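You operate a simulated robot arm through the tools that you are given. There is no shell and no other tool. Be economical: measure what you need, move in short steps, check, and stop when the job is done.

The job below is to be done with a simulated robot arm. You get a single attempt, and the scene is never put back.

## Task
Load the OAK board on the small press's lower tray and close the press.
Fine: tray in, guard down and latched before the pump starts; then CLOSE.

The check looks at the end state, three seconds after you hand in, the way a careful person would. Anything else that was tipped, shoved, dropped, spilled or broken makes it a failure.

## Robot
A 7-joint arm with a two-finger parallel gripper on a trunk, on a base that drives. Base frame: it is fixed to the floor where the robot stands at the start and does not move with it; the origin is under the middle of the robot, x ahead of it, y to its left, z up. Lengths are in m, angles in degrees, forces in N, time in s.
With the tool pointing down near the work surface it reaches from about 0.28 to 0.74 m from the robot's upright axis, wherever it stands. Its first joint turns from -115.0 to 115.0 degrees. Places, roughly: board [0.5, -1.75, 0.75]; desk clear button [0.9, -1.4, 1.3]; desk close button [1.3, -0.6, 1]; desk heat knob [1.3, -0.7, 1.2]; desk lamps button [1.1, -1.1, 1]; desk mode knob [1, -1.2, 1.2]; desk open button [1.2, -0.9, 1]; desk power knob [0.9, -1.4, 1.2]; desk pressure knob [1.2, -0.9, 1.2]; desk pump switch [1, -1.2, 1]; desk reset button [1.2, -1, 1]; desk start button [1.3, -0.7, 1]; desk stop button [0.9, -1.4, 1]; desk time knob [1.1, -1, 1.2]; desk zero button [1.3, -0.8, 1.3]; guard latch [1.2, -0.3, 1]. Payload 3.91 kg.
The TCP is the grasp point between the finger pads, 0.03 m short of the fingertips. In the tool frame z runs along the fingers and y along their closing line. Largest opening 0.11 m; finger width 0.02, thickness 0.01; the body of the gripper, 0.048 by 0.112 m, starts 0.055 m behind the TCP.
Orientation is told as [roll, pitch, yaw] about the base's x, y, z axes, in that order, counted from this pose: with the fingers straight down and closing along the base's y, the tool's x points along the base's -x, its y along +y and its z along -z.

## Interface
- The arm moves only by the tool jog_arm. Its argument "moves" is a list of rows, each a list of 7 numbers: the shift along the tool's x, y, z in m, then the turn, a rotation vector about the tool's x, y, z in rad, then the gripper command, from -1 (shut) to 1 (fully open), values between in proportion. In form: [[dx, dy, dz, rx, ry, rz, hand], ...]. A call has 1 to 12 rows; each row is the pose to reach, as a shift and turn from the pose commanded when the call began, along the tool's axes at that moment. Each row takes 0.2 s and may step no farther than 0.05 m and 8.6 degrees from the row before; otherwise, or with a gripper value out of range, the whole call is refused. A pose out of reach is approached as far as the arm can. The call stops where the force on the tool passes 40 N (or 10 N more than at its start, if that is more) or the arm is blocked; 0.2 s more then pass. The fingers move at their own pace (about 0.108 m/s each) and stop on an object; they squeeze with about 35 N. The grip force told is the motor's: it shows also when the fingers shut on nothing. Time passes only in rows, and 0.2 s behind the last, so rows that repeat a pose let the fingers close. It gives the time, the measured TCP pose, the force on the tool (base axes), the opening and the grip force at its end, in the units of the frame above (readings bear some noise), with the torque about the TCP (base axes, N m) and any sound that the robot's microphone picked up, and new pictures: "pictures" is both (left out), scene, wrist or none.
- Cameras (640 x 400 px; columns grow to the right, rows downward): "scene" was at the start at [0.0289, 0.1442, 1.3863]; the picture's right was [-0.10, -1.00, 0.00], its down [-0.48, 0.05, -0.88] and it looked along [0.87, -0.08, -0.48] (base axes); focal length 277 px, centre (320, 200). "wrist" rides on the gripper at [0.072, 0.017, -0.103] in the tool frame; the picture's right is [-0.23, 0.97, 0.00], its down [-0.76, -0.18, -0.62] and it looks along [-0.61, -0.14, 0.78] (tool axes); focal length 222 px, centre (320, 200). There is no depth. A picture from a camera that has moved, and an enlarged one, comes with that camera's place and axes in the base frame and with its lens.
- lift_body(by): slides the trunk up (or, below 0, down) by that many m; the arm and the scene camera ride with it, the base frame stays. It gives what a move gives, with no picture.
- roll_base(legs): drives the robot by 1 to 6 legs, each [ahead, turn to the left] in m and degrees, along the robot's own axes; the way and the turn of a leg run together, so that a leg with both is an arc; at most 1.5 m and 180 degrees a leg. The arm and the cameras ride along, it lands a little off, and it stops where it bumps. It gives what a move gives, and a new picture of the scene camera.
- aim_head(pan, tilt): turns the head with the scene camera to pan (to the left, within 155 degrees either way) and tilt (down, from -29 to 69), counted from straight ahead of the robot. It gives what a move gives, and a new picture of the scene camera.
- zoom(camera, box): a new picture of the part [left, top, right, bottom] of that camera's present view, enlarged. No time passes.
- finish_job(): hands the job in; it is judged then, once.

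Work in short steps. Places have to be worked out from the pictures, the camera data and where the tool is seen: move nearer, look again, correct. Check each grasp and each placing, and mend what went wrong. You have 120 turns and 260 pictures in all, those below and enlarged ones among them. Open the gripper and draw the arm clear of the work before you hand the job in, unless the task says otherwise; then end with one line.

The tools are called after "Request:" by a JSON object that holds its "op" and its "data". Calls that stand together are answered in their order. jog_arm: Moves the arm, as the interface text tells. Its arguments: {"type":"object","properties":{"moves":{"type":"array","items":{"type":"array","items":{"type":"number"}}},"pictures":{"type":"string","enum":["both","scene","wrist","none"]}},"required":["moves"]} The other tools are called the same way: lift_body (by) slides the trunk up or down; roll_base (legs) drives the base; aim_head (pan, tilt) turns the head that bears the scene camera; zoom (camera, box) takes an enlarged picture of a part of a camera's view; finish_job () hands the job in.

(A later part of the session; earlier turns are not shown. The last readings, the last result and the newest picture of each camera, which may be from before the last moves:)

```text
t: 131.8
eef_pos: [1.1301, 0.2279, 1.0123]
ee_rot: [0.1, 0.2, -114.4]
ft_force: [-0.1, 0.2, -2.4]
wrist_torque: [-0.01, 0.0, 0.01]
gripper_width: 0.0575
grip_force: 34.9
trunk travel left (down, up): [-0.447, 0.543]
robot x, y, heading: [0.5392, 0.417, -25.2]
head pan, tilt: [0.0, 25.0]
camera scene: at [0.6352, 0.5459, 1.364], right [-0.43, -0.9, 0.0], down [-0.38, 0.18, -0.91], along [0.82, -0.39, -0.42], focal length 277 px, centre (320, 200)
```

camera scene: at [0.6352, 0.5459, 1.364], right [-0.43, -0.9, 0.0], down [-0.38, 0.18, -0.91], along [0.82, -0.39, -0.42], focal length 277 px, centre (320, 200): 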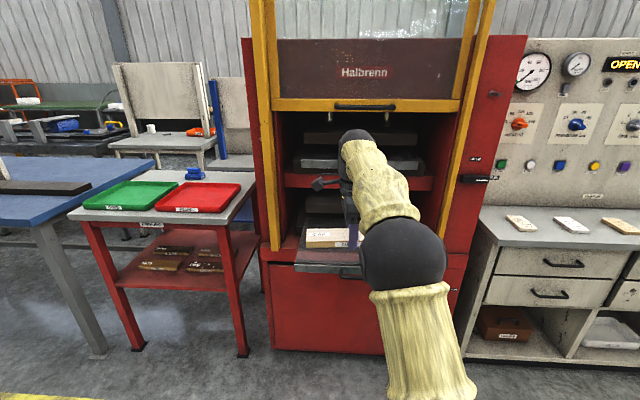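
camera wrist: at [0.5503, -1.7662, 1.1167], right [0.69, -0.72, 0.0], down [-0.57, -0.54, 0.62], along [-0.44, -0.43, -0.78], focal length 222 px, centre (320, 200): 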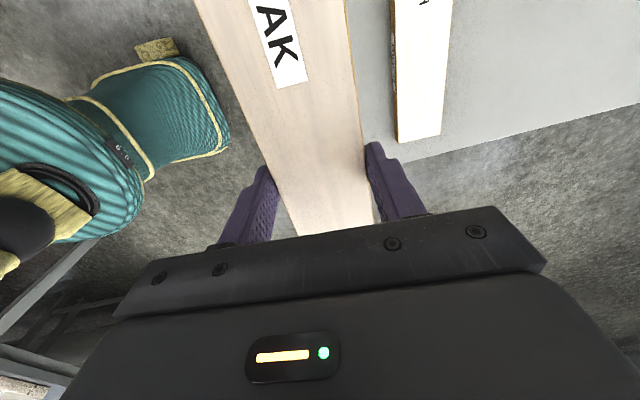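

Correct heading by -3.6° and move ahead 0.2 m, then lower the trunk a little and look.

Request:
{"op": "roll_base", "data": {"legs": [[0, -3.6], [0.2, 0]]}}

Request:
{"op": "aim_head", "data": {"pan": 0, "tilt": 30}}

Request:
{"op": "zoom", "data": {"camera": "scene", "box": [220, 90, 500, 270]}}

```text
t: 133.8
eef_pos: [1.2909, 0.1007, 1.0124]
ee_rot: [0.2, 0.2, -117.7]
ft_force: [0.8, 0.2, -1.8]
wrist_torque: [-0.01, 0.01, 0.01]
gripper_width: 0.0573
grip_force: 35.4
trunk travel left (down, up): [-0.447, 0.543]
robot x, y, heading: [0.7187, 0.3257, -28.3]
head pan, tilt: [0.0, 25.0]
camera scene: at [0.8153, 0.4459, 1.364], right [-0.48, -0.88, 0.0], down [-0.37, 0.2, -0.91], along [0.8, -0.43, -0.42], focal length 277 px, centre (320, 200)
```

scene: 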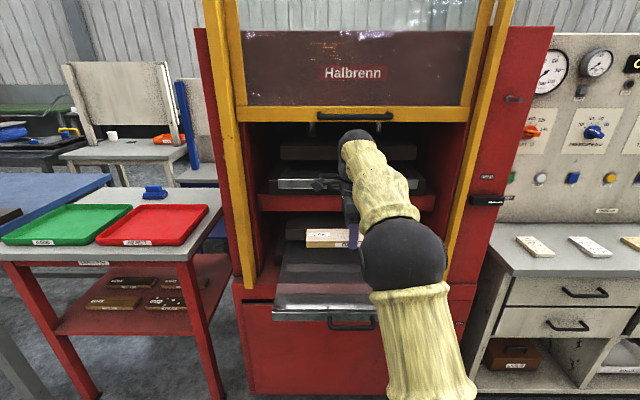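

```text
t: 134.4
eef_pos: [1.2916, 0.1001, 1.0128]
ee_rot: [0.2, 0.2, -117.7]
ft_force: [-1.3, 0.2, -1.3]
wrist_torque: [-0.05, 0.02, 0.01]
gripper_width: 0.0573
grip_force: 34.9
trunk travel left (down, up): [-0.447, 0.543]
robot x, y, heading: [0.7158, 0.3276, -28.6]
head pan, tilt: [0.0, 30.0]
camera scene: at [0.8136, 0.4468, 1.3561], right [-0.48, -0.88, 0.0], down [-0.44, 0.24, -0.87], along [0.76, -0.41, -0.5], focal length 277 px, centre (320, 200)
```

scene: 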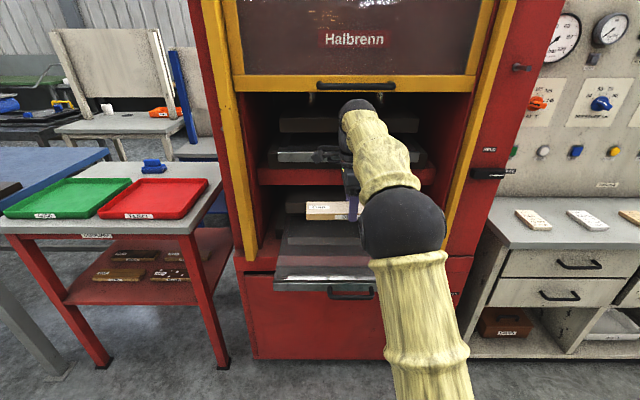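

```text
2.22 times, centred on (360, 180) of scene
camera zoom: at [0.8136, 0.4468, 1.3561], right [-0.48, -0.88, 0.0], down [-0.44, 0.24, -0.87], along [0.76, -0.41, -0.5], focal length 616 px, centre (231, 244)
```

zoom: 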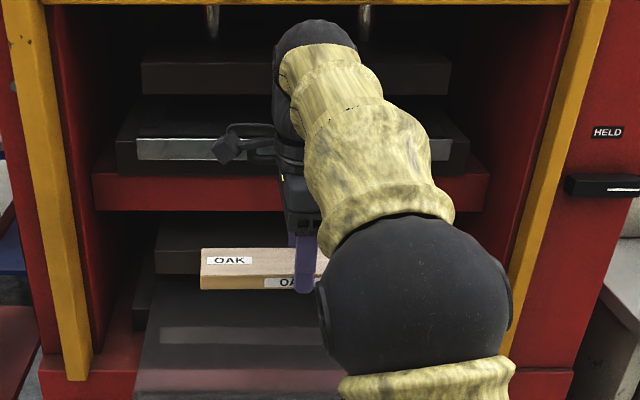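

Lateral alignment is good; target is ~0.117 m ahead. Lower the trunk 0.14 m and move ahead 0.115.

Request:
{"op": "lift_body", "data": {"by": -0.14}}

Request:
{"op": "roll_base", "data": {"legs": [[0.115, 0]]}}

Request:
{"op": "jog_arm", "data": {"moves": [[0, 0, 0, 0, 0, 0, -1]], "pictures": "wrist"}}

Request:
{"op": "zoom", "data": {"camera": "scene", "box": [220, 90, 500, 270]}}

```text
t: 136.1
eef_pos: [1.2906, 0.1013, 0.8731]
ee_rot: [0.2, 0.2, -117.7]
ft_force: [-0.9, -0.1, -0.9]
wrist_torque: [-0.01, 0.03, 0.0]
gripper_width: 0.0572
grip_force: 34.8
trunk travel left (down, up): [-0.307, 0.683]
robot x, y, heading: [0.7147, 0.3302, -28.3]
head pan, tilt: [0.0, 30.0]
```

```text
t: 137.3
eef_pos: [1.3912, 0.0493, 0.8722]
ee_rot: [0.3, 0.1, -117.4]
ft_force: [0.1, -0.1, -1.6]
wrist_torque: [-0.02, -0.02, -0.02]
gripper_width: 0.0572
grip_force: 35.4
trunk travel left (down, up): [-0.307, 0.683]
robot x, y, heading: [0.8158, 0.2721, -28.2]
head pan, tilt: [0.0, 30.0]
camera scene: at [0.9122, 0.3935, 1.216], right [-0.47, -0.88, 0.0], down [-0.44, 0.24, -0.87], along [0.76, -0.41, -0.5], focal length 277 px, centre (320, 200)
```

scene: 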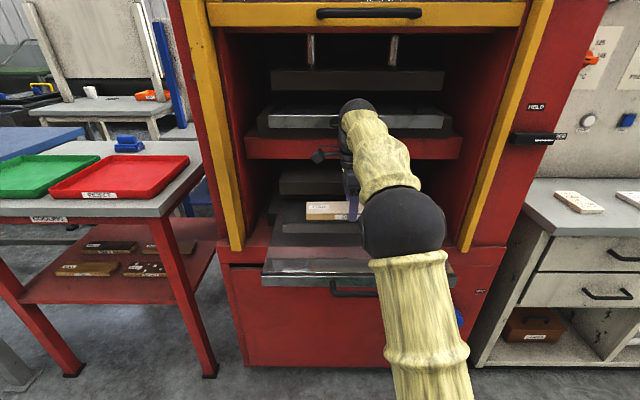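

```text
t: 137.7
eef_pos: [1.3918, 0.0476, 0.8726]
ee_rot: [0.2, 0.2, -117.5]
ft_force: [0.0, -0.8, -0.6]
wrist_torque: [-0.03, -0.02, 0.01]
gripper_width: 0.0575
grip_force: 35.1
trunk travel left (down, up): [-0.307, 0.683]
robot x, y, heading: [0.8152, 0.2722, -28.3]
head pan, tilt: [0.0, 30.0]
camera wrist: at [1.4383, 0.1041, 0.9761], right [0.76, -0.65, 0.0], down [-0.51, -0.59, 0.62], along [-0.4, -0.47, -0.78], focal length 222 px, centre (320, 200)
```

wrist: 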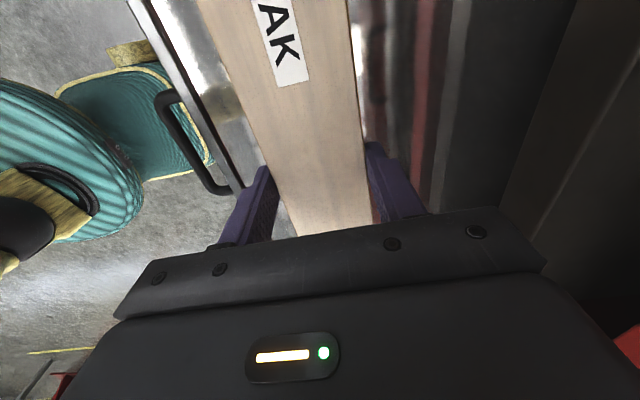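

```text
2.22 times, centred on (360, 180) of scene
camera zoom: at [0.9122, 0.3935, 1.2161], right [-0.47, -0.88, 0.0], down [-0.44, 0.24, -0.87], along [0.76, -0.41, -0.5], focal length 616 px, centre (231, 244)
```

zoom: 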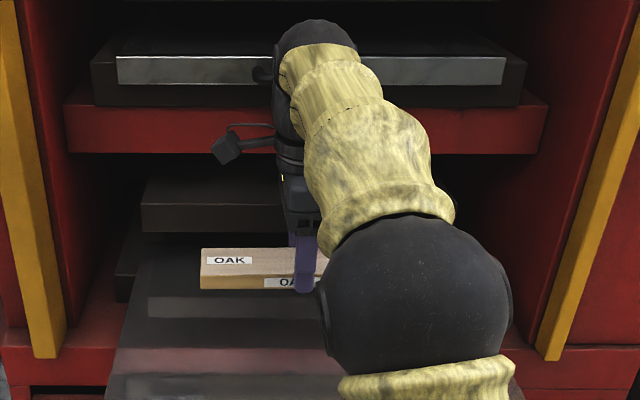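

Over the tray, clear of the platen. Lowering 0.08 with force sensing.

Request:
{"op": "jog_arm", "data": {"moves": [[0, 0, 0.03, 0, 0, 0, -1], [0, 0, 0.055, 0, 0, 0, -1], [0, 0, 0.07, 0, 0, 0, -1], [0, 0, 0.08, 0, 0, 0, -1]]}}

Request:
{"op": "zoom", "data": {"camera": "scene", "box": [220, 90, 500, 300]}}

```text
t: 138.7
eef_pos: [1.3909, 0.0489, 0.7927]
ee_rot: [0.2, 0.2, -117.5]
ft_force: [-0.4, 0.3, -1.1]
wrist_torque: [-0.08, -0.01, 0.0]
gripper_width: 0.057
grip_force: 35.1
trunk travel left (down, up): [-0.307, 0.683]
robot x, y, heading: [0.816, 0.272, -28.1]
head pan, tilt: [0.0, 30.0]
camera scene: at [0.9121, 0.3935, 1.2161], right [-0.47, -0.88, 0.0], down [-0.44, 0.24, -0.87], along [0.76, -0.41, -0.5], focal length 277 px, centre (320, 200)
camera wrist: at [1.438, 0.1045, 0.8968], right [0.76, -0.65, 0.0], down [-0.51, -0.59, 0.62], along [-0.4, -0.47, -0.78], focal length 222 px, centre (320, 200)
```

scene: 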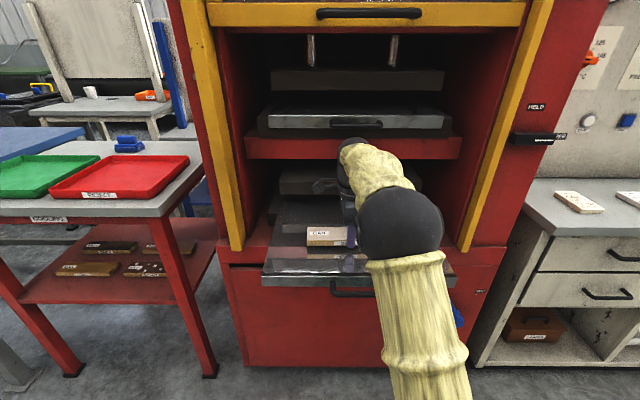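
wrist: 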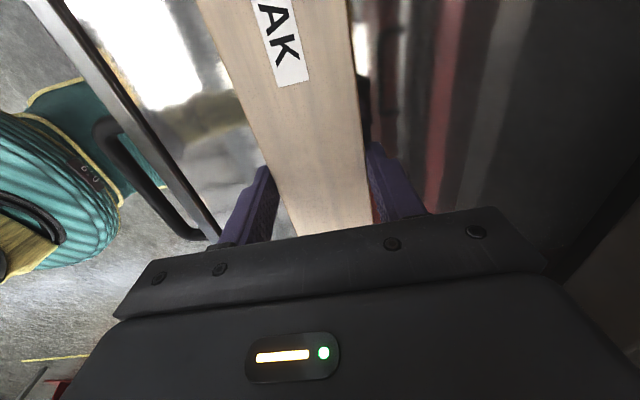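

```text
1.90 times, centred on (360, 195) of scene
camera zoom: at [0.9121, 0.3935, 1.2161], right [-0.47, -0.88, 0.0], down [-0.44, 0.24, -0.87], along [0.76, -0.41, -0.5], focal length 528 px, centre (244, 210)
```

zoom: 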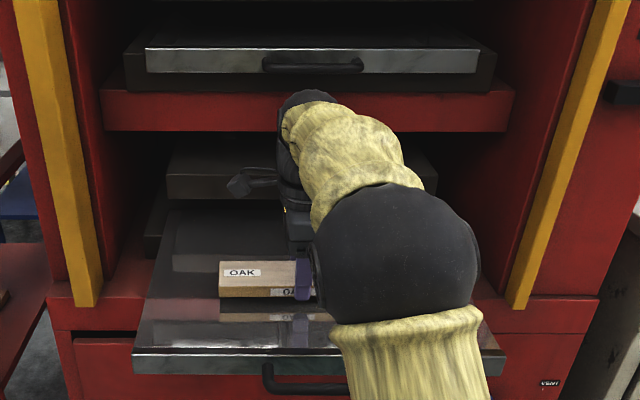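

There's room to go 2.5 cm deeper, more central on the tray. Then lower until touch.

Request:
{"op": "jog_arm", "data": {"moves": [[0, 0.025, 0, 0, 0, 0, -1], [0, 0.025, 0.006, 0, 0, 0, -1], [0, 0.025, 0.012, 0, 0, 0, -1], [0, 0.025, 0.018, 0, 0, 0, -1], [0, 0.025, 0.024, 0, 0, 0, -1], [0, 0.025, 0.03, 0, 0, 0, -1], [0, 0.025, 0.036, 0, 0, 0, -1]], "pictures": "wrist"}}

Request:
{"op": "zoom", "data": {"camera": "scene", "box": [220, 90, 500, 300]}}

```text
t: 139.9
eef_pos: [1.4136, 0.0383, 0.779]
ee_rot: [1.4, 0.2, -117.5]
ft_force: [2.9, -0.3, 16.1]
wrist_torque: [-0.17, 0.73, -0.08]
gripper_width: 0.0573
grip_force: 35.1
trunk travel left (down, up): [-0.307, 0.683]
robot x, y, heading: [0.81, 0.2744, -28.3]
head pan, tilt: [0.0, 30.0]
stopped in row 5: the force on the tool passed its limit (the readings are from after the stop); the commanded pose is now the measured one
camera wrist: at [1.4597, 0.0939, 0.883], right [0.76, -0.65, 0.02], down [-0.52, -0.59, 0.61], along [-0.39, -0.48, -0.79], focal length 222 px, centre (320, 200)
```

wrist: 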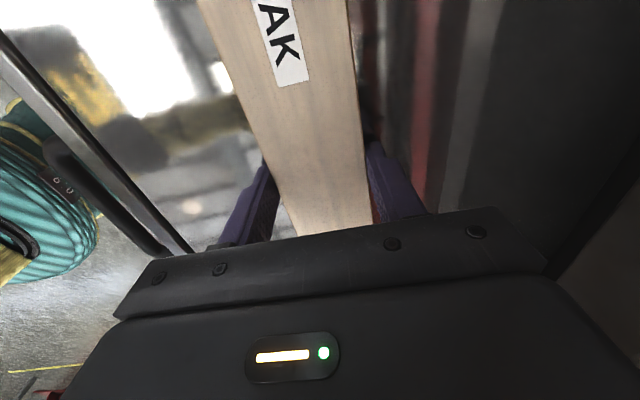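

```text
1.90 times, centred on (360, 195) of scene
camera zoom: at [0.9109, 0.3943, 1.2162], right [-0.47, -0.88, 0.0], down [-0.44, 0.24, -0.87], along [0.76, -0.41, -0.5], focal length 528 px, centre (244, 210)
```

zoom: 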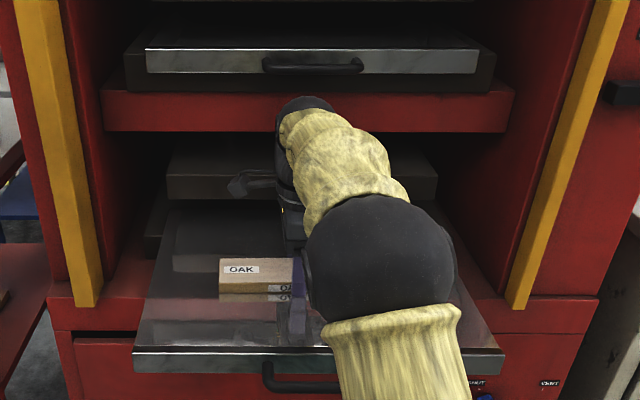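

Board has touched the tray. Release gently and rise a little.

Request:
{"op": "jog_arm", "data": {"moves": [[0, 0, 0, 0, 0, 0, 0.4], [0, 0, 0, 0, 0, 0, 0.4], [0, 0, -0.02, 0, 0, 0, 0.4], [0, 0, -0.05, 0, 0, 0, 0.4], [0, 0, -0.08, 0, 0, 0, 0.4]]}}

Request:
{"op": "zoom", "data": {"camera": "scene", "box": [220, 90, 500, 300]}}

```text
t: 141.1
eef_pos: [1.4131, 0.0396, 0.8557]
ee_rot: [0.9, 0.2, -117.5]
ft_force: [-0.1, 0.0, -0.7]
wrist_torque: [0.04, 0.01, 0.01]
gripper_width: 0.0769
grip_force: 0.0
trunk travel left (down, up): [-0.307, 0.683]
robot x, y, heading: [0.8167, 0.2765, -28.5]
head pan, tilt: [0.0, 30.0]
camera scene: at [0.9122, 0.3936, 1.216], right [-0.47, -0.88, 0.0], down [-0.44, 0.24, -0.87], along [0.76, -0.41, -0.5], focal length 277 px, centre (320, 200)
camera wrist: at [1.4585, 0.0943, 0.9601], right [0.76, -0.65, 0.01], down [-0.52, -0.59, 0.62], along [-0.39, -0.48, -0.79], focal length 222 px, centre (320, 200)
```

scene: 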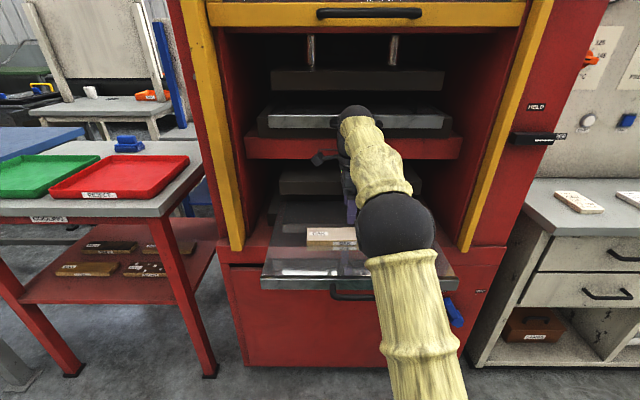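
wrist: 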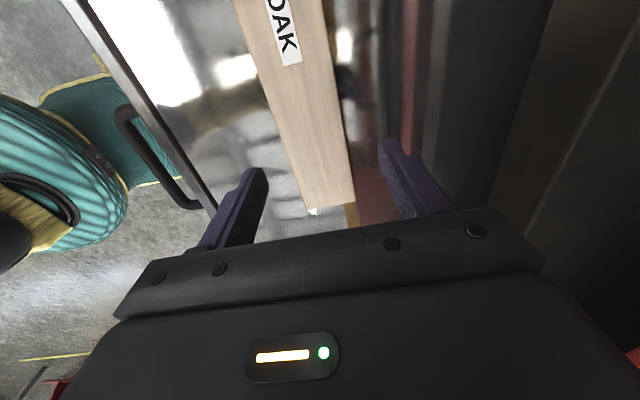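

```text
1.90 times, centred on (360, 195) of scene
camera zoom: at [0.9122, 0.3936, 1.216], right [-0.47, -0.88, 0.0], down [-0.44, 0.24, -0.87], along [0.76, -0.41, -0.5], focal length 528 px, centre (244, 210)
```

zoom: 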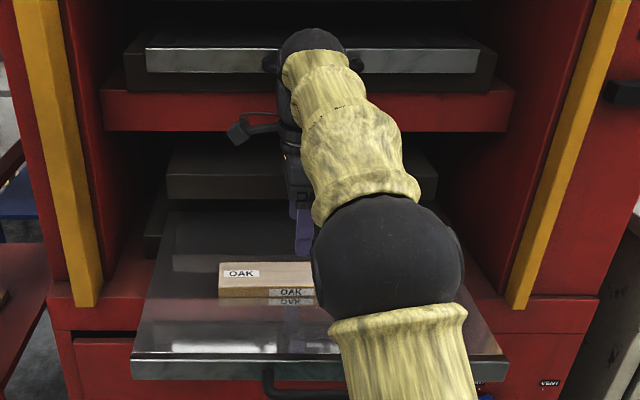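

OAK sits flat on the tray. Backing off and rotating the gripper horizontal again to push the tray in.

Request:
{"op": "roll_base", "data": {"legs": [[-0.38, 0]]}}

Request:
{"op": "jog_arm", "data": {"moves": [[0, 0, 0, -0.143, 0, 0, 0.4], [0, 0, 0, -0.286, 0, 0, 0.4], [0, 0, 0, -0.428, 0, 0, 0.4], [0, 0, 0, -0.571, 0, 0, 0.4], [0, 0, 0, -0.714, 0, 0, 0.4], [0, 0, 0, -0.857, 0, 0, 0.4], [0, 0, 0, -1.0, 0, 0, 0.4], [0, 0, 0, -1.142, 0, 0, 0.4], [0, 0, 0, -1.285, 0, 0, -0.1], [0, 0, 0, -1.428, 0, 0, -0.1], [0, 0, 0, -1.571, 0, 0, -0.1]], "pictures": "scene"}}

```text
t: 143.5
eef_pos: [1.0789, 0.2219, 0.8557]
ee_rot: [1.0, 0.3, -117.3]
ft_force: [-0.6, 0.6, 0.1]
wrist_torque: [-0.04, -0.03, 0.01]
gripper_width: 0.0767
grip_force: 0.1
trunk travel left (down, up): [-0.307, 0.683]
robot x, y, heading: [0.4801, 0.4539, -27.9]
head pan, tilt: [0.0, 30.0]
camera scene: at [0.5771, 0.5734, 1.2161], right [-0.47, -0.88, 0.0], down [-0.44, 0.24, -0.87], along [0.76, -0.41, -0.5], focal length 277 px, centre (320, 200)
```

scene: 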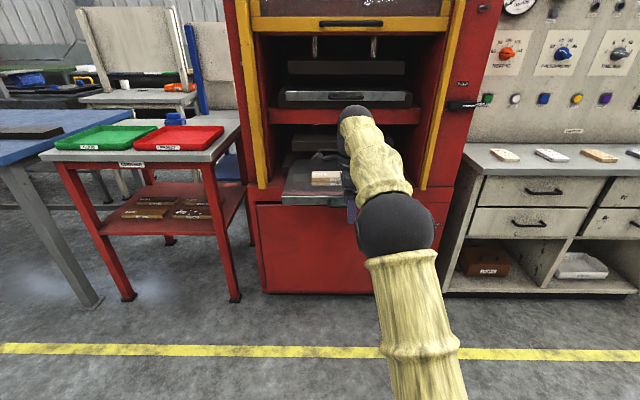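

```text
t: 145.9
eef_pos: [1.0785, 0.2208, 0.8573]
ee_rot: [91.0, 0.3, -117.1]
ft_force: [-0.4, 0.2, -1.0]
wrist_torque: [0.01, -0.01, 0.01]
gripper_width: 0.0495
grip_force: 0.0
trunk travel left (down, up): [-0.307, 0.683]
robot x, y, heading: [0.4798, 0.4526, -28.3]
head pan, tilt: [0.0, 30.0]
camera scene: at [0.5769, 0.5735, 1.2161], right [-0.47, -0.88, 0.0], down [-0.44, 0.24, -0.87], along [0.76, -0.41, -0.5], focal length 277 px, centre (320, 200)
```

scene: 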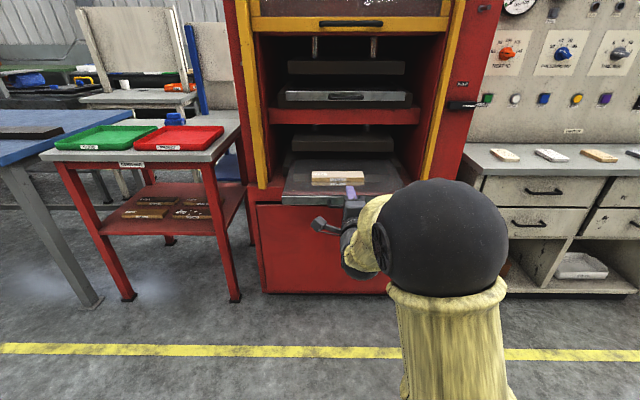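

Gripper is horizontal and in line. I raise the arm 0.108 and retract 0.1, then lower the trunk 0.23 to reproduce the earlier working posture.

Request:
{"op": "jog_arm", "data": {"moves": [[0, 0.036, 0, 0, 0, 0, -0.2], [0, 0.072, -0.03, 0, -0.014, 0, -0.2], [0, 0.108, -0.06, 0, -0.028, 0, -0.2], [0, 0.108, -0.08, 0, -0.028, 0, -0.2]], "pictures": "none"}}

Request:
{"op": "lift_body", "data": {"by": -0.23}}

Request:
{"op": "jog_arm", "data": {"moves": [[0, 0, 0, 0, 0, 0, -0.2]]}}

```text
t: 146.9
eef_pos: [1.0082, 0.2567, 0.9629]
ee_rot: [90.8, 0.3, -118.8]
ft_force: [-0.4, 0.3, -0.9]
wrist_torque: [-0.02, -0.04, 0.06]
gripper_width: 0.044
grip_force: 0.1
trunk travel left (down, up): [-0.307, 0.683]
robot x, y, heading: [0.4813, 0.4546, -28.0]
head pan, tilt: [0.0, 30.0]
```

```text
t: 149.3
eef_pos: [1.0079, 0.2571, 0.7325]
ee_rot: [91.0, 0.3, -118.8]
ft_force: [0.6, 0.0, 0.5]
wrist_torque: [0.0, 0.02, -0.02]
gripper_width: 0.0441
grip_force: 0.1
trunk travel left (down, up): [-0.077, 0.913]
robot x, y, heading: [0.4816, 0.4534, -27.9]
head pan, tilt: [0.0, 30.0]
```

```text
t: 149.7
eef_pos: [1.0076, 0.2567, 0.7336]
ee_rot: [91.1, 0.4, -118.8]
ft_force: [0.0, -0.1, 0.2]
wrist_torque: [-0.01, 0.03, -0.02]
gripper_width: 0.0443
grip_force: 0.0
trunk travel left (down, up): [-0.077, 0.913]
robot x, y, heading: [0.4787, 0.451, -28.3]
head pan, tilt: [0.0, 30.0]
camera scene: at [0.5769, 0.5735, 0.9861], right [-0.47, -0.88, 0.0], down [-0.44, 0.24, -0.87], along [0.76, -0.41, -0.5], focal length 277 px, centre (320, 200)
camera wrist: at [0.9518, 0.369, 0.748], right [-0.13, -0.2, 0.97], down [-0.91, -0.37, -0.19], along [0.4, -0.91, -0.13], focal length 222 px, centre (320, 200)
```

scene: 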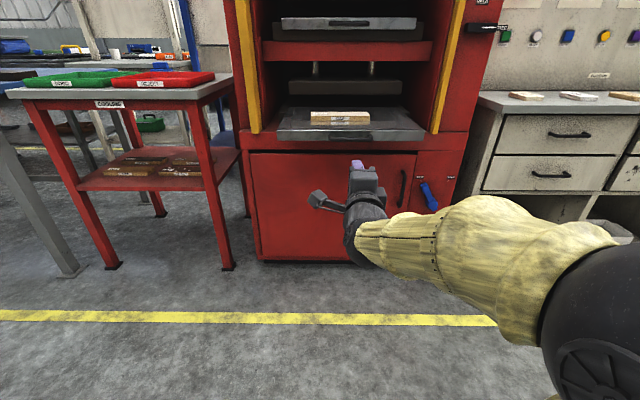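
wrist: 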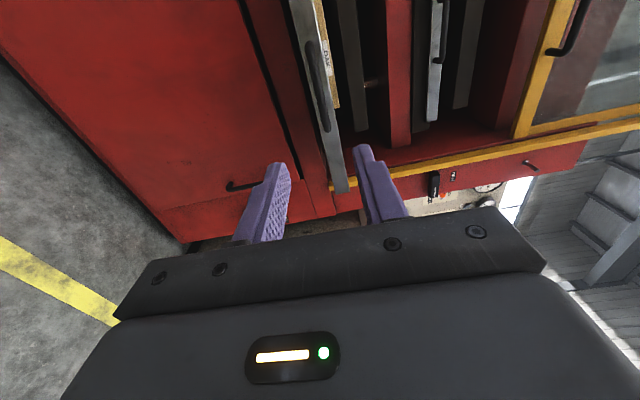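

Aligned; the bar is ~0.26 m ahead. Drive 0.19 and check.

Request:
{"op": "roll_base", "data": {"legs": [[0.19, 0]]}}

Request:
{"op": "zoom", "data": {"camera": "wrist", "box": [240, 0, 440, 240]}}

```text
t: 151.3
eef_pos: [1.1744, 0.1692, 0.7323]
ee_rot: [91.0, 0.3, -118.6]
ft_force: [-1.3, -0.6, 0.0]
wrist_torque: [-0.01, -0.01, 0.01]
gripper_width: 0.044
grip_force: 0.1
trunk travel left (down, up): [-0.077, 0.913]
robot x, y, heading: [0.6462, 0.3666, -27.9]
head pan, tilt: [0.0, 30.0]
camera scene: at [0.7428, 0.4852, 0.9861], right [-0.47, -0.88, 0.0], down [-0.44, 0.23, -0.87], along [0.76, -0.41, -0.5], focal length 277 px, centre (320, 200)
```

scene: 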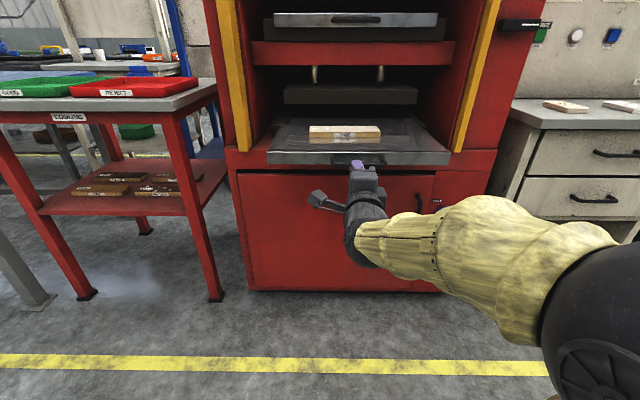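

```text
1.67 times, centred on (340, 120) of wrist
camera zoom: at [1.1179, 0.2812, 0.748], right [-0.13, -0.2, 0.97], down [-0.91, -0.37, -0.19], along [0.4, -0.91, -0.13], focal length 370 px, centre (287, 333)
```

zoom: 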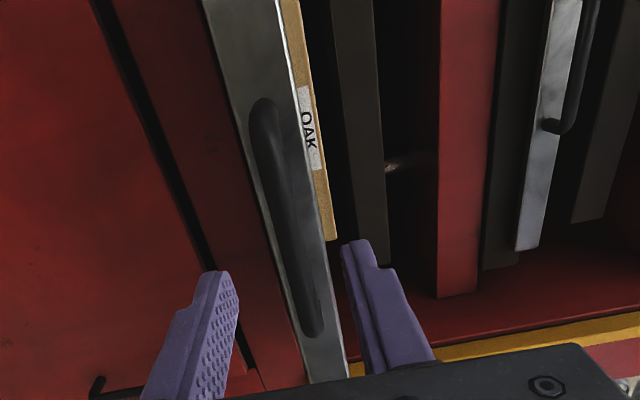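

The bar is lined up between the pads. Drive 0.068 more and close on the bar.

Request:
{"op": "roll_base", "data": {"legs": [[0.068, 0]]}}

Request:
{"op": "zoom", "data": {"camera": "wrist", "box": [240, 0, 440, 240]}}

```text
t: 152.3
eef_pos: [1.2367, 0.1365, 0.7314]
ee_rot: [91.0, 0.3, -118.7]
ft_force: [0.1, 0.3, 0.2]
wrist_torque: [0.02, -0.01, 0.0]
gripper_width: 0.044
grip_force: 0.1
trunk travel left (down, up): [-0.077, 0.913]
robot x, y, heading: [0.7072, 0.3333, -28.0]
head pan, tilt: [0.0, 30.0]
camera scene: at [0.8045, 0.4524, 0.9861], right [-0.47, -0.88, 0.0], down [-0.44, 0.23, -0.87], along [0.77, -0.41, -0.5], focal length 277 px, centre (320, 200)
```

scene: 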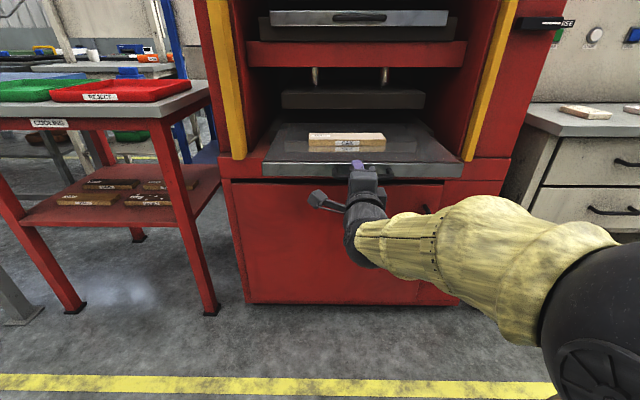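

```text
1.67 times, centred on (340, 120) of wrist
camera zoom: at [1.1799, 0.2489, 0.748], right [-0.13, -0.2, 0.97], down [-0.91, -0.37, -0.19], along [0.4, -0.91, -0.13], focal length 370 px, centre (287, 333)
```

zoom: 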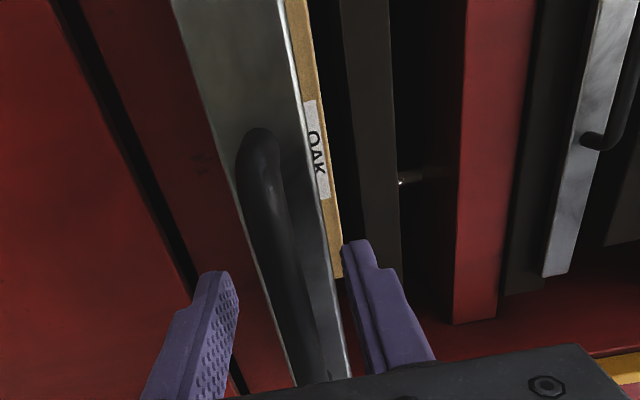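

Close on the bar, then push slowly.

Request:
{"op": "jog_arm", "data": {"moves": [[0, 0, 0, 0, 0, 0, -1], [0, 0, 0, 0, 0, 0, -1], [0, 0, 0, 0, 0, 0, -1]], "pictures": "none"}}

Request:
{"op": "jog_arm", "data": {"moves": [[0, 0, 0.006, 0, 0, 0, -1], [0, 0, 0.016, 0, 0, 0, -1], [0, 0, 0.028, 0, 0, 0, -1], [0, 0, 0.04, 0, 0, 0, -1], [0, 0, 0.052, 0, 0, 0, -1], [0, 0, 0.064, 0, 0, 0, -1], [0, 0, 0.076, 0, 0, 0, -1], [0, 0, 0.088, 0, 0, 0, -1], [0, 0, 0.1, 0, 0, 0, -1], [0, 0, 0.11, 0, 0, 0, -1]], "pictures": "scene"}}

```text
t: 153.1
eef_pos: [1.2356, 0.1373, 0.7335]
ee_rot: [91.1, 0.2, -118.8]
ft_force: [2.6, -0.9, 8.6]
wrist_torque: [-0.41, 0.09, 0.03]
gripper_width: 0.0139
grip_force: 44.8
trunk travel left (down, up): [-0.077, 0.913]
robot x, y, heading: [0.7077, 0.3325, -28.1]
head pan, tilt: [0.0, 30.0]
```

```text
t: 155.3
eef_pos: [1.333, 0.0833, 0.7341]
ee_rot: [91.0, 0.4, -118.6]
ft_force: [1.1, 4.3, 0.5]
wrist_torque: [-0.24, 0.09, -1.21]
gripper_width: 0.0138
grip_force: 44.5
trunk travel left (down, up): [-0.077, 0.913]
robot x, y, heading: [0.7109, 0.3294, -27.8]
head pan, tilt: [0.0, 30.0]
camera scene: at [0.8046, 0.4527, 0.986], right [-0.47, -0.88, 0.0], down [-0.44, 0.23, -0.87], along [0.77, -0.41, -0.5], focal length 277 px, centre (320, 200)
```

scene: 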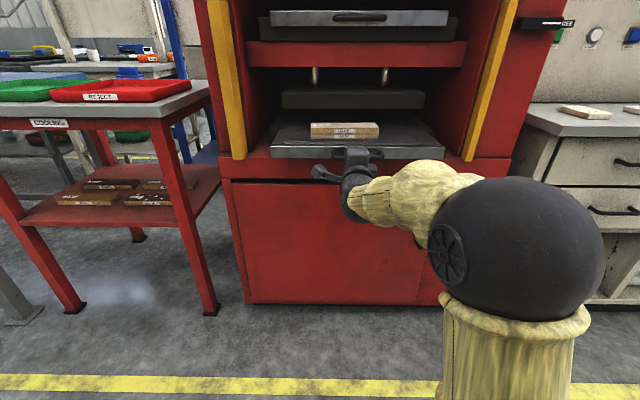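

Smooth; continue pushing 0.09 with the arm.

Request:
{"op": "jog_arm", "data": {"moves": [[0, 0, 0.01, 0, 0, 0, -1], [0, 0, 0.022, 0, 0, 0, -1], [0, 0, 0.034, 0, 0, 0, -1], [0, 0, 0.046, 0, 0, 0, -1], [0, 0, 0.058, 0, 0, 0, -1], [0, 0, 0.07, 0, 0, 0, -1], [0, 0, 0.08, 0, 0, 0, -1]], "pictures": "scene"}}

```text
t: 156.9
eef_pos: [1.4053, 0.0445, 0.7326]
ee_rot: [90.8, 0.3, -118.7]
ft_force: [-2.1, -0.9, -10.8]
wrist_torque: [-0.25, 0.23, 0.92]
gripper_width: 0.0139
grip_force: 44.8
trunk travel left (down, up): [-0.077, 0.913]
robot x, y, heading: [0.7072, 0.3285, -28.1]
head pan, tilt: [0.0, 30.0]
camera scene: at [0.8053, 0.452, 0.986], right [-0.47, -0.88, 0.0], down [-0.44, 0.23, -0.87], along [0.76, -0.41, -0.5], focal length 277 px, centre (320, 200)
```

scene: 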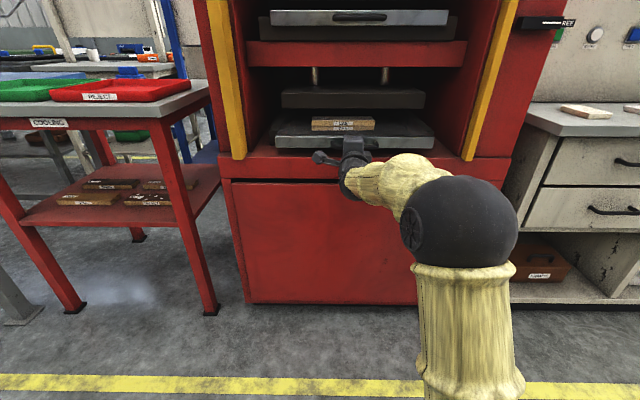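

~6.5 cm remain; use the base for 5 cm.

Request:
{"op": "roll_base", "data": {"legs": [[0.05, 0]]}}

Request:
{"op": "zoom", "data": {"camera": "scene", "box": [230, 60, 470, 210]}}

```text
t: 157.8
eef_pos: [1.4472, 0.0208, 0.7336]
ee_rot: [90.8, 0.3, -118.8]
ft_force: [-2.7, 1.0, -14.0]
wrist_torque: [-0.22, 0.26, 0.05]
gripper_width: 0.0137
grip_force: 45.1
trunk travel left (down, up): [-0.077, 0.913]
robot x, y, heading: [0.7498, 0.3052, -28.0]
head pan, tilt: [0.0, 30.0]
camera scene: at [0.8499, 0.4284, 0.9859], right [-0.47, -0.88, 0.0], down [-0.44, 0.24, -0.87], along [0.76, -0.41, -0.5], focal length 277 px, centre (320, 200)
```

scene: 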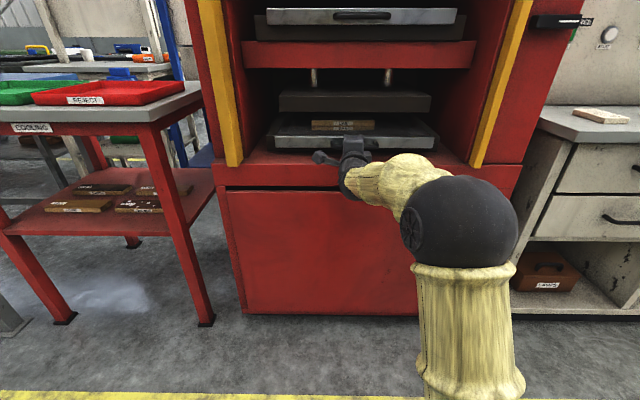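

```text
2.67 times, centred on (350, 135) of scene
camera zoom: at [0.8499, 0.4284, 0.9859], right [-0.47, -0.88, 0.0], down [-0.44, 0.24, -0.87], along [0.76, -0.41, -0.5], focal length 740 px, centre (240, 373)
```

zoom: 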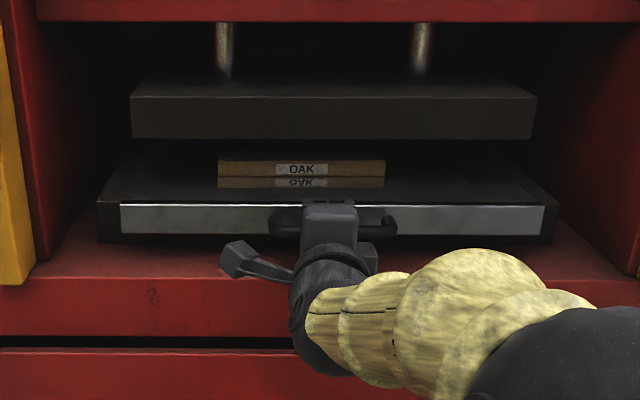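

Nearly in. Push with the arm until resistance.

Request:
{"op": "jog_arm", "data": {"moves": [[0, 0, 0.008, 0, 0, 0, -1], [0, 0, 0.016, 0, 0, 0, -1], [0, 0, 0.022, 0, 0, 0, -1], [0, 0, 0.028, 0, 0, 0, -1], [0, 0, 0.034, 0, 0, 0, -1]], "pictures": "none"}}

Request:
{"op": "zoom", "data": {"camera": "scene", "box": [230, 60, 470, 210]}}

```text
t: 158.9
eef_pos: [1.4735, 0.0078, 0.7337]
ee_rot: [90.3, 0.1, -118.8]
ft_force: [-7.6, 2.2, -3.5]
wrist_torque: [-0.17, 0.11, -0.19]
gripper_width: 0.0133
grip_force: 45.1
trunk travel left (down, up): [-0.077, 0.913]
robot x, y, heading: [0.7527, 0.3087, -28.0]
head pan, tilt: [0.0, 30.0]
stopped in row 5: the force on the tool passed its limit (the readings are from after the stop); the commanded pose is now the measured one
```

```text
2.67 times, centred on (350, 135) of scene
camera zoom: at [0.8481, 0.4292, 0.9864], right [-0.47, -0.88, 0.0], down [-0.44, 0.23, -0.87], along [0.76, -0.41, -0.5], focal length 740 px, centre (240, 373)
```

zoom: 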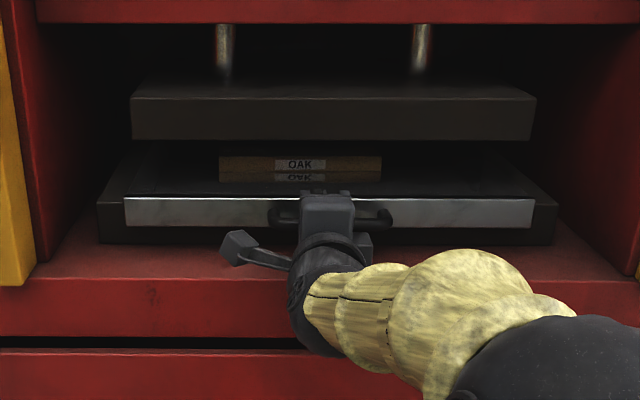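

Tray hit its stop — fully in. Release and back away.

Request:
{"op": "jog_arm", "data": {"moves": [[0, 0, 0, 0, 0, 0, -0.4], [0, 0, 0, 0, 0, 0, -0.4]], "pictures": "none"}}

Request:
{"op": "jog_arm", "data": {"moves": [[0, 0, -0.02, 0, 0, 0, -0.4], [0, 0, -0.05, 0, 0, 0, -0.4], [0, 0, -0.08, 0, 0, 0, -0.4], [0, 0, -0.11, 0, 0, 0, -0.4]], "pictures": "scene"}}

Request:
{"op": "zoom", "data": {"camera": "scene", "box": [230, 60, 470, 210]}}

```text
t: 159.5
eef_pos: [1.4723, 0.0075, 0.7344]
ee_rot: [90.4, 0.3, -118.7]
ft_force: [0.0, 0.7, -0.3]
wrist_torque: [-0.01, 0.01, -0.01]
gripper_width: 0.0329
grip_force: 0.0
trunk travel left (down, up): [-0.077, 0.913]
robot x, y, heading: [0.7546, 0.3086, -28.0]
head pan, tilt: [0.0, 30.0]
```

```text
t: 160.5
eef_pos: [1.3759, 0.058, 0.7339]
ee_rot: [90.5, 0.1, -118.6]
ft_force: [1.2, 0.2, 0.6]
wrist_torque: [0.03, -0.05, -0.02]
gripper_width: 0.0329
grip_force: 0.0
trunk travel left (down, up): [-0.077, 0.913]
robot x, y, heading: [0.751, 0.3085, -28.0]
head pan, tilt: [0.0, 30.0]
camera scene: at [0.8487, 0.4289, 0.9861], right [-0.47, -0.88, 0.0], down [-0.44, 0.23, -0.87], along [0.76, -0.41, -0.5], focal length 277 px, centre (320, 200)
```

scene: 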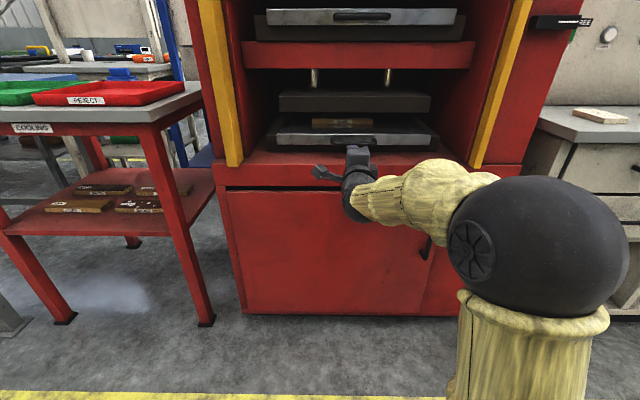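

```text
2.67 times, centred on (350, 135) of scene
camera zoom: at [0.8487, 0.4289, 0.9861], right [-0.47, -0.88, 0.0], down [-0.44, 0.23, -0.87], along [0.76, -0.41, -0.5], focal length 740 px, centre (240, 373)
```

zoom: 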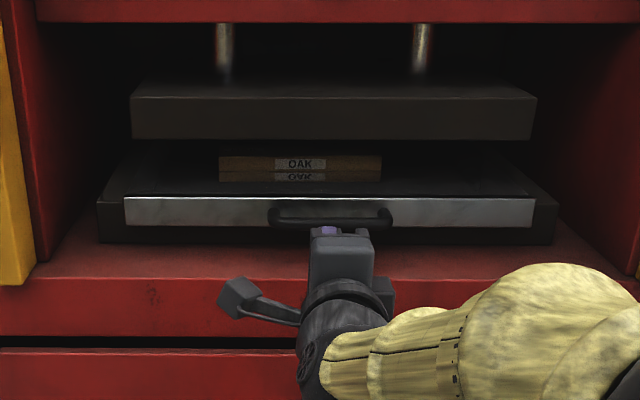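

OAK is under the platen, tray in. Next the guard: back off 0.25 m, raise the trunk 0.52 m and look.

Request:
{"op": "roll_base", "data": {"legs": [[-0.25, 0]]}}

Request:
{"op": "lift_body", "data": {"by": 0.52}}

Request:
{"op": "aim_head", "data": {"pan": 0, "tilt": 20}}

Request:
{"op": "zoom", "data": {"camera": "wrist", "box": [200, 0, 500, 240]}}

Request:
{"op": "zoom", "data": {"camera": "scene", "box": [220, 60, 520, 240]}}

```text
t: 162.3
eef_pos: [1.1545, 0.1751, 0.7343]
ee_rot: [90.4, 0.3, -118.7]
ft_force: [-0.4, -0.4, 0.2]
wrist_torque: [0.01, 0.0, 0.0]
gripper_width: 0.0329
grip_force: 0.1
trunk travel left (down, up): [-0.077, 0.913]
robot x, y, heading: [0.5325, 0.424, -27.9]
head pan, tilt: [0.0, 30.0]
camera scene: at [0.6274, 0.5467, 0.9861], right [-0.47, -0.88, 0.0], down [-0.44, 0.24, -0.87], along [0.76, -0.41, -0.5], focal length 277 px, centre (320, 200)
```

scene: 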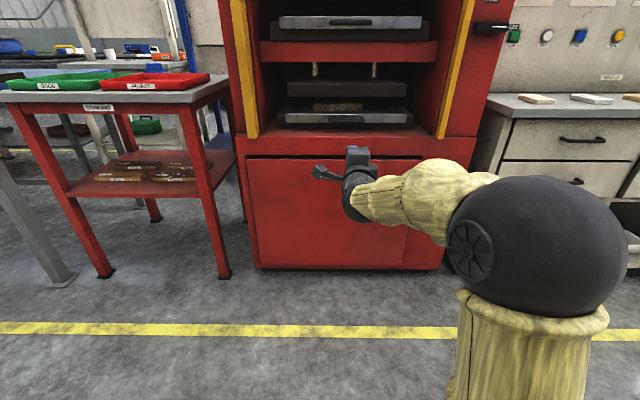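

```text
refused: 0.52 is not a number from -0.4 to 0.4
```

```text
t: 163.1
eef_pos: [1.154, 0.1739, 0.7342]
ee_rot: [90.4, 0.3, -118.8]
ft_force: [0.5, -0.4, -0.9]
wrist_torque: [0.0, -0.01, 0.0]
gripper_width: 0.0327
grip_force: 0.1
trunk travel left (down, up): [-0.077, 0.913]
robot x, y, heading: [0.5315, 0.4227, -28.2]
head pan, tilt: [0.0, 20.0]
camera scene: at [0.6297, 0.5455, 1.0021], right [-0.47, -0.88, 0.0], down [-0.3, 0.16, -0.94], along [0.83, -0.44, -0.34], focal length 277 px, centre (320, 200)
```

scene: 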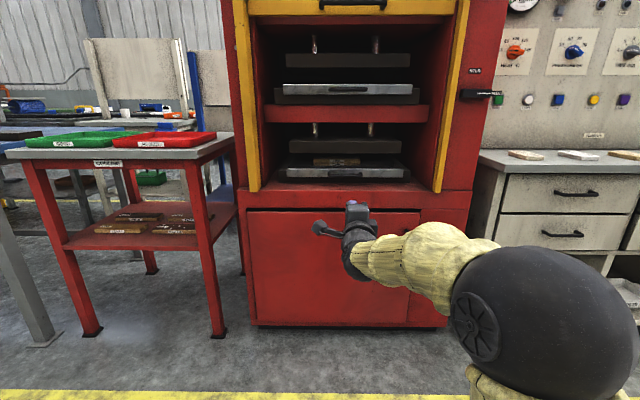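

```text
1.67 times, centred on (350, 120) of wrist
camera zoom: at [1.098, 0.2866, 0.75], right [-0.12, -0.2, 0.97], down [-0.91, -0.37, -0.19], along [0.39, -0.91, -0.14], focal length 370 px, centre (270, 333)
```

zoom: 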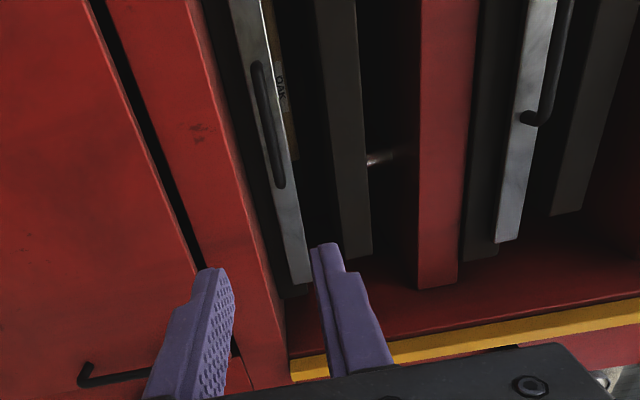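

```text
2.13 times, centred on (370, 150) of scene
camera zoom: at [0.6297, 0.5455, 1.0021], right [-0.47, -0.88, 0.0], down [-0.3, 0.16, -0.94], along [0.83, -0.44, -0.34], focal length 592 px, centre (213, 307)
```

zoom: 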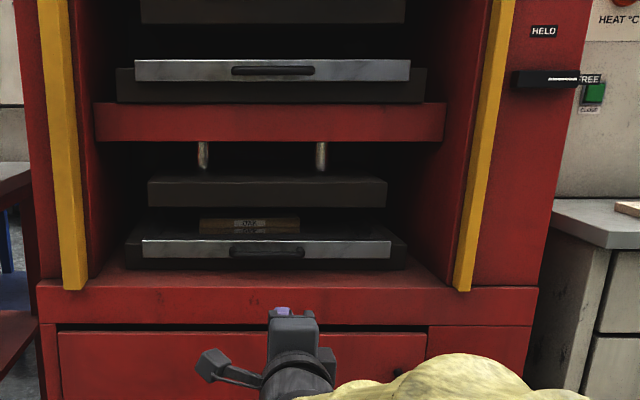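

Lift in two steps and look at the guard handle.

Request:
{"op": "lift_body", "data": {"by": 0.4}}

Request:
{"op": "lift_body", "data": {"by": 0.12}}

Request:
{"op": "jog_arm", "data": {"moves": [[0, 0, 0, 0, 0, 0, 0], [0, 0, 0, 0, 0, 0, 0]]}}

Request:
{"op": "zoom", "data": {"camera": "wrist", "box": [200, 0, 500, 240]}}

Request:
{"op": "zoom", "data": {"camera": "scene", "box": [220, 100, 520, 300]}}

```text
t: 166.9
eef_pos: [1.1543, 0.1753, 1.133]
ee_rot: [90.3, 0.3, -118.7]
ft_force: [-0.7, -0.1, 0.4]
wrist_torque: [-0.01, -0.03, 0.03]
gripper_width: 0.033
grip_force: 0.0
trunk travel left (down, up): [-0.477, 0.513]
robot x, y, heading: [0.5297, 0.4313, -28.6]
head pan, tilt: [0.0, 20.0]
```

```text
t: 168.4
eef_pos: [1.1539, 0.1744, 1.2534]
ee_rot: [90.4, 0.3, -118.7]
ft_force: [0.7, -0.6, -0.3]
wrist_torque: [0.02, 0.01, 0.0]
gripper_width: 0.0329
grip_force: 0.1
trunk travel left (down, up): [-0.597, 0.393]
robot x, y, heading: [0.5309, 0.4272, -28.2]
head pan, tilt: [0.0, 20.0]
```

```text
t: 169.0
eef_pos: [1.1547, 0.1743, 1.2529]
ee_rot: [90.5, 0.3, -118.8]
ft_force: [0.5, 0.4, -0.1]
wrist_torque: [0.03, 0.03, -0.03]
gripper_width: 0.0552
grip_force: 0.1
trunk travel left (down, up): [-0.597, 0.393]
robot x, y, heading: [0.5288, 0.4237, -28.0]
head pan, tilt: [0.0, 20.0]
camera scene: at [0.6298, 0.5455, 1.5221], right [-0.47, -0.88, 0.0], down [-0.3, 0.16, -0.94], along [0.83, -0.44, -0.34], focal length 277 px, centre (320, 200)
camera wrist: at [1.0981, 0.2865, 1.27], right [-0.12, -0.2, 0.97], down [-0.91, -0.37, -0.19], along [0.39, -0.91, -0.14], focal length 222 px, centre (320, 200)
```

scene: 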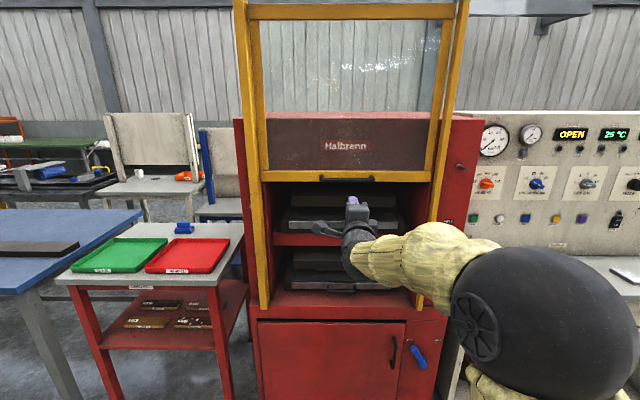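
wrist: 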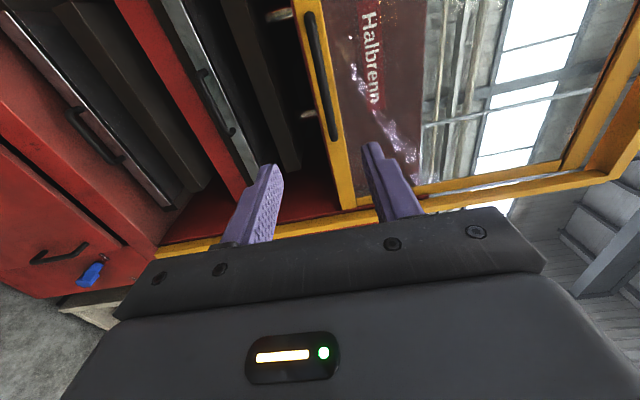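

```text
1.67 times, centred on (350, 120) of wrist
camera zoom: at [1.0981, 0.2865, 1.27], right [-0.12, -0.2, 0.97], down [-0.91, -0.37, -0.19], along [0.39, -0.91, -0.14], focal length 370 px, centre (270, 333)
```

zoom: 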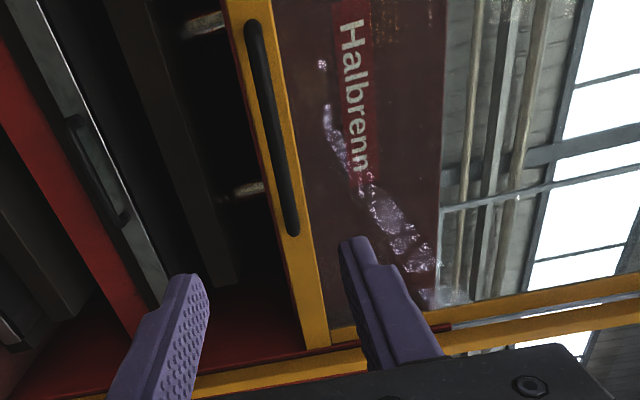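

```text
2.00 times, centred on (370, 200) of scene
camera zoom: at [0.6298, 0.5455, 1.5221], right [-0.47, -0.88, 0.0], down [-0.3, 0.16, -0.94], along [0.83, -0.44, -0.34], focal length 555 px, centre (220, 200)
```

zoom: 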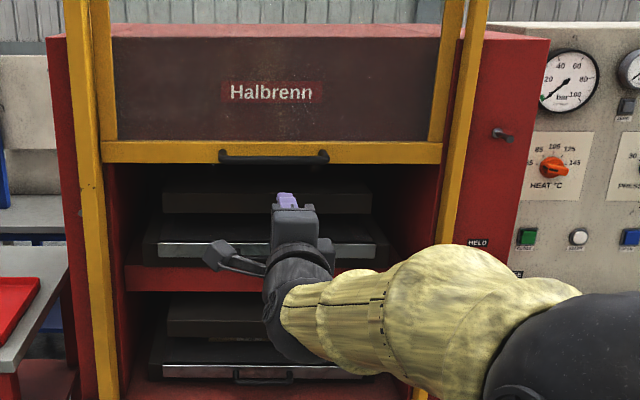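

Guard bar ≈0.295 m ahead, level with the gripper. Drive 0.2 and re-check.

Request:
{"op": "roll_base", "data": {"legs": [[0.2, 0]]}}

Request:
{"op": "zoom", "data": {"camera": "wrist", "box": [200, 0, 500, 240]}}

Request:
{"op": "zoom", "data": {"camera": "scene", "box": [220, 100, 520, 300]}}

```text
t: 170.6
eef_pos: [1.3255, 0.0766, 1.2538]
ee_rot: [90.4, 0.2, -119.2]
ft_force: [0.7, 0.5, -0.4]
wrist_torque: [0.01, 0.0, 0.01]
gripper_width: 0.055
grip_force: 0.1
trunk travel left (down, up): [-0.597, 0.393]
robot x, y, heading: [0.7021, 0.3327, -28.6]
head pan, tilt: [0.0, 20.0]
camera scene: at [0.8045, 0.4511, 1.5221], right [-0.48, -0.88, 0.0], down [-0.3, 0.16, -0.94], along [0.83, -0.45, -0.34], focal length 277 px, centre (320, 200)
```

scene: 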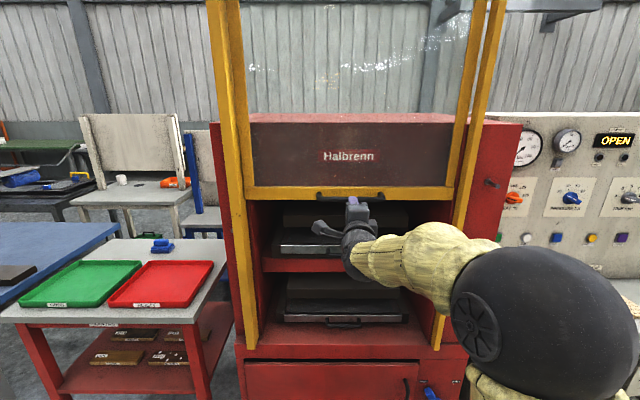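

```text
1.67 times, centred on (350, 120) of wrist
camera zoom: at [1.2706, 0.1885, 1.2694], right [-0.12, -0.2, 0.97], down [-0.91, -0.36, -0.19], along [0.39, -0.91, -0.14], focal length 370 px, centre (270, 333)
```

zoom: 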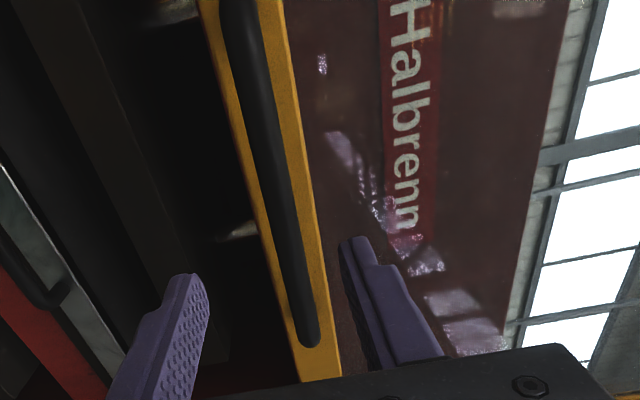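

```text
2.00 times, centred on (370, 200) of scene
camera zoom: at [0.8045, 0.4511, 1.5221], right [-0.48, -0.88, 0.0], down [-0.3, 0.16, -0.94], along [0.83, -0.45, -0.34], focal length 555 px, centre (220, 200)
```

zoom: 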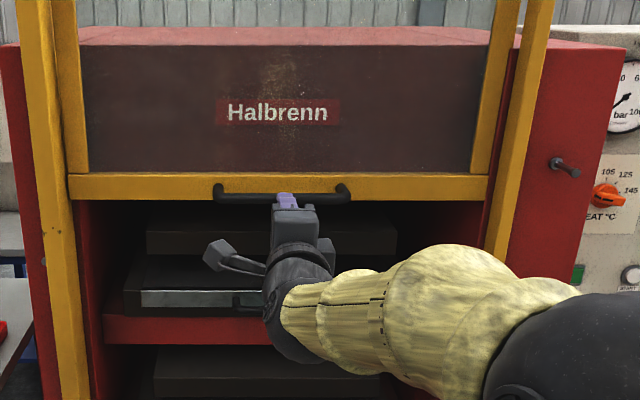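

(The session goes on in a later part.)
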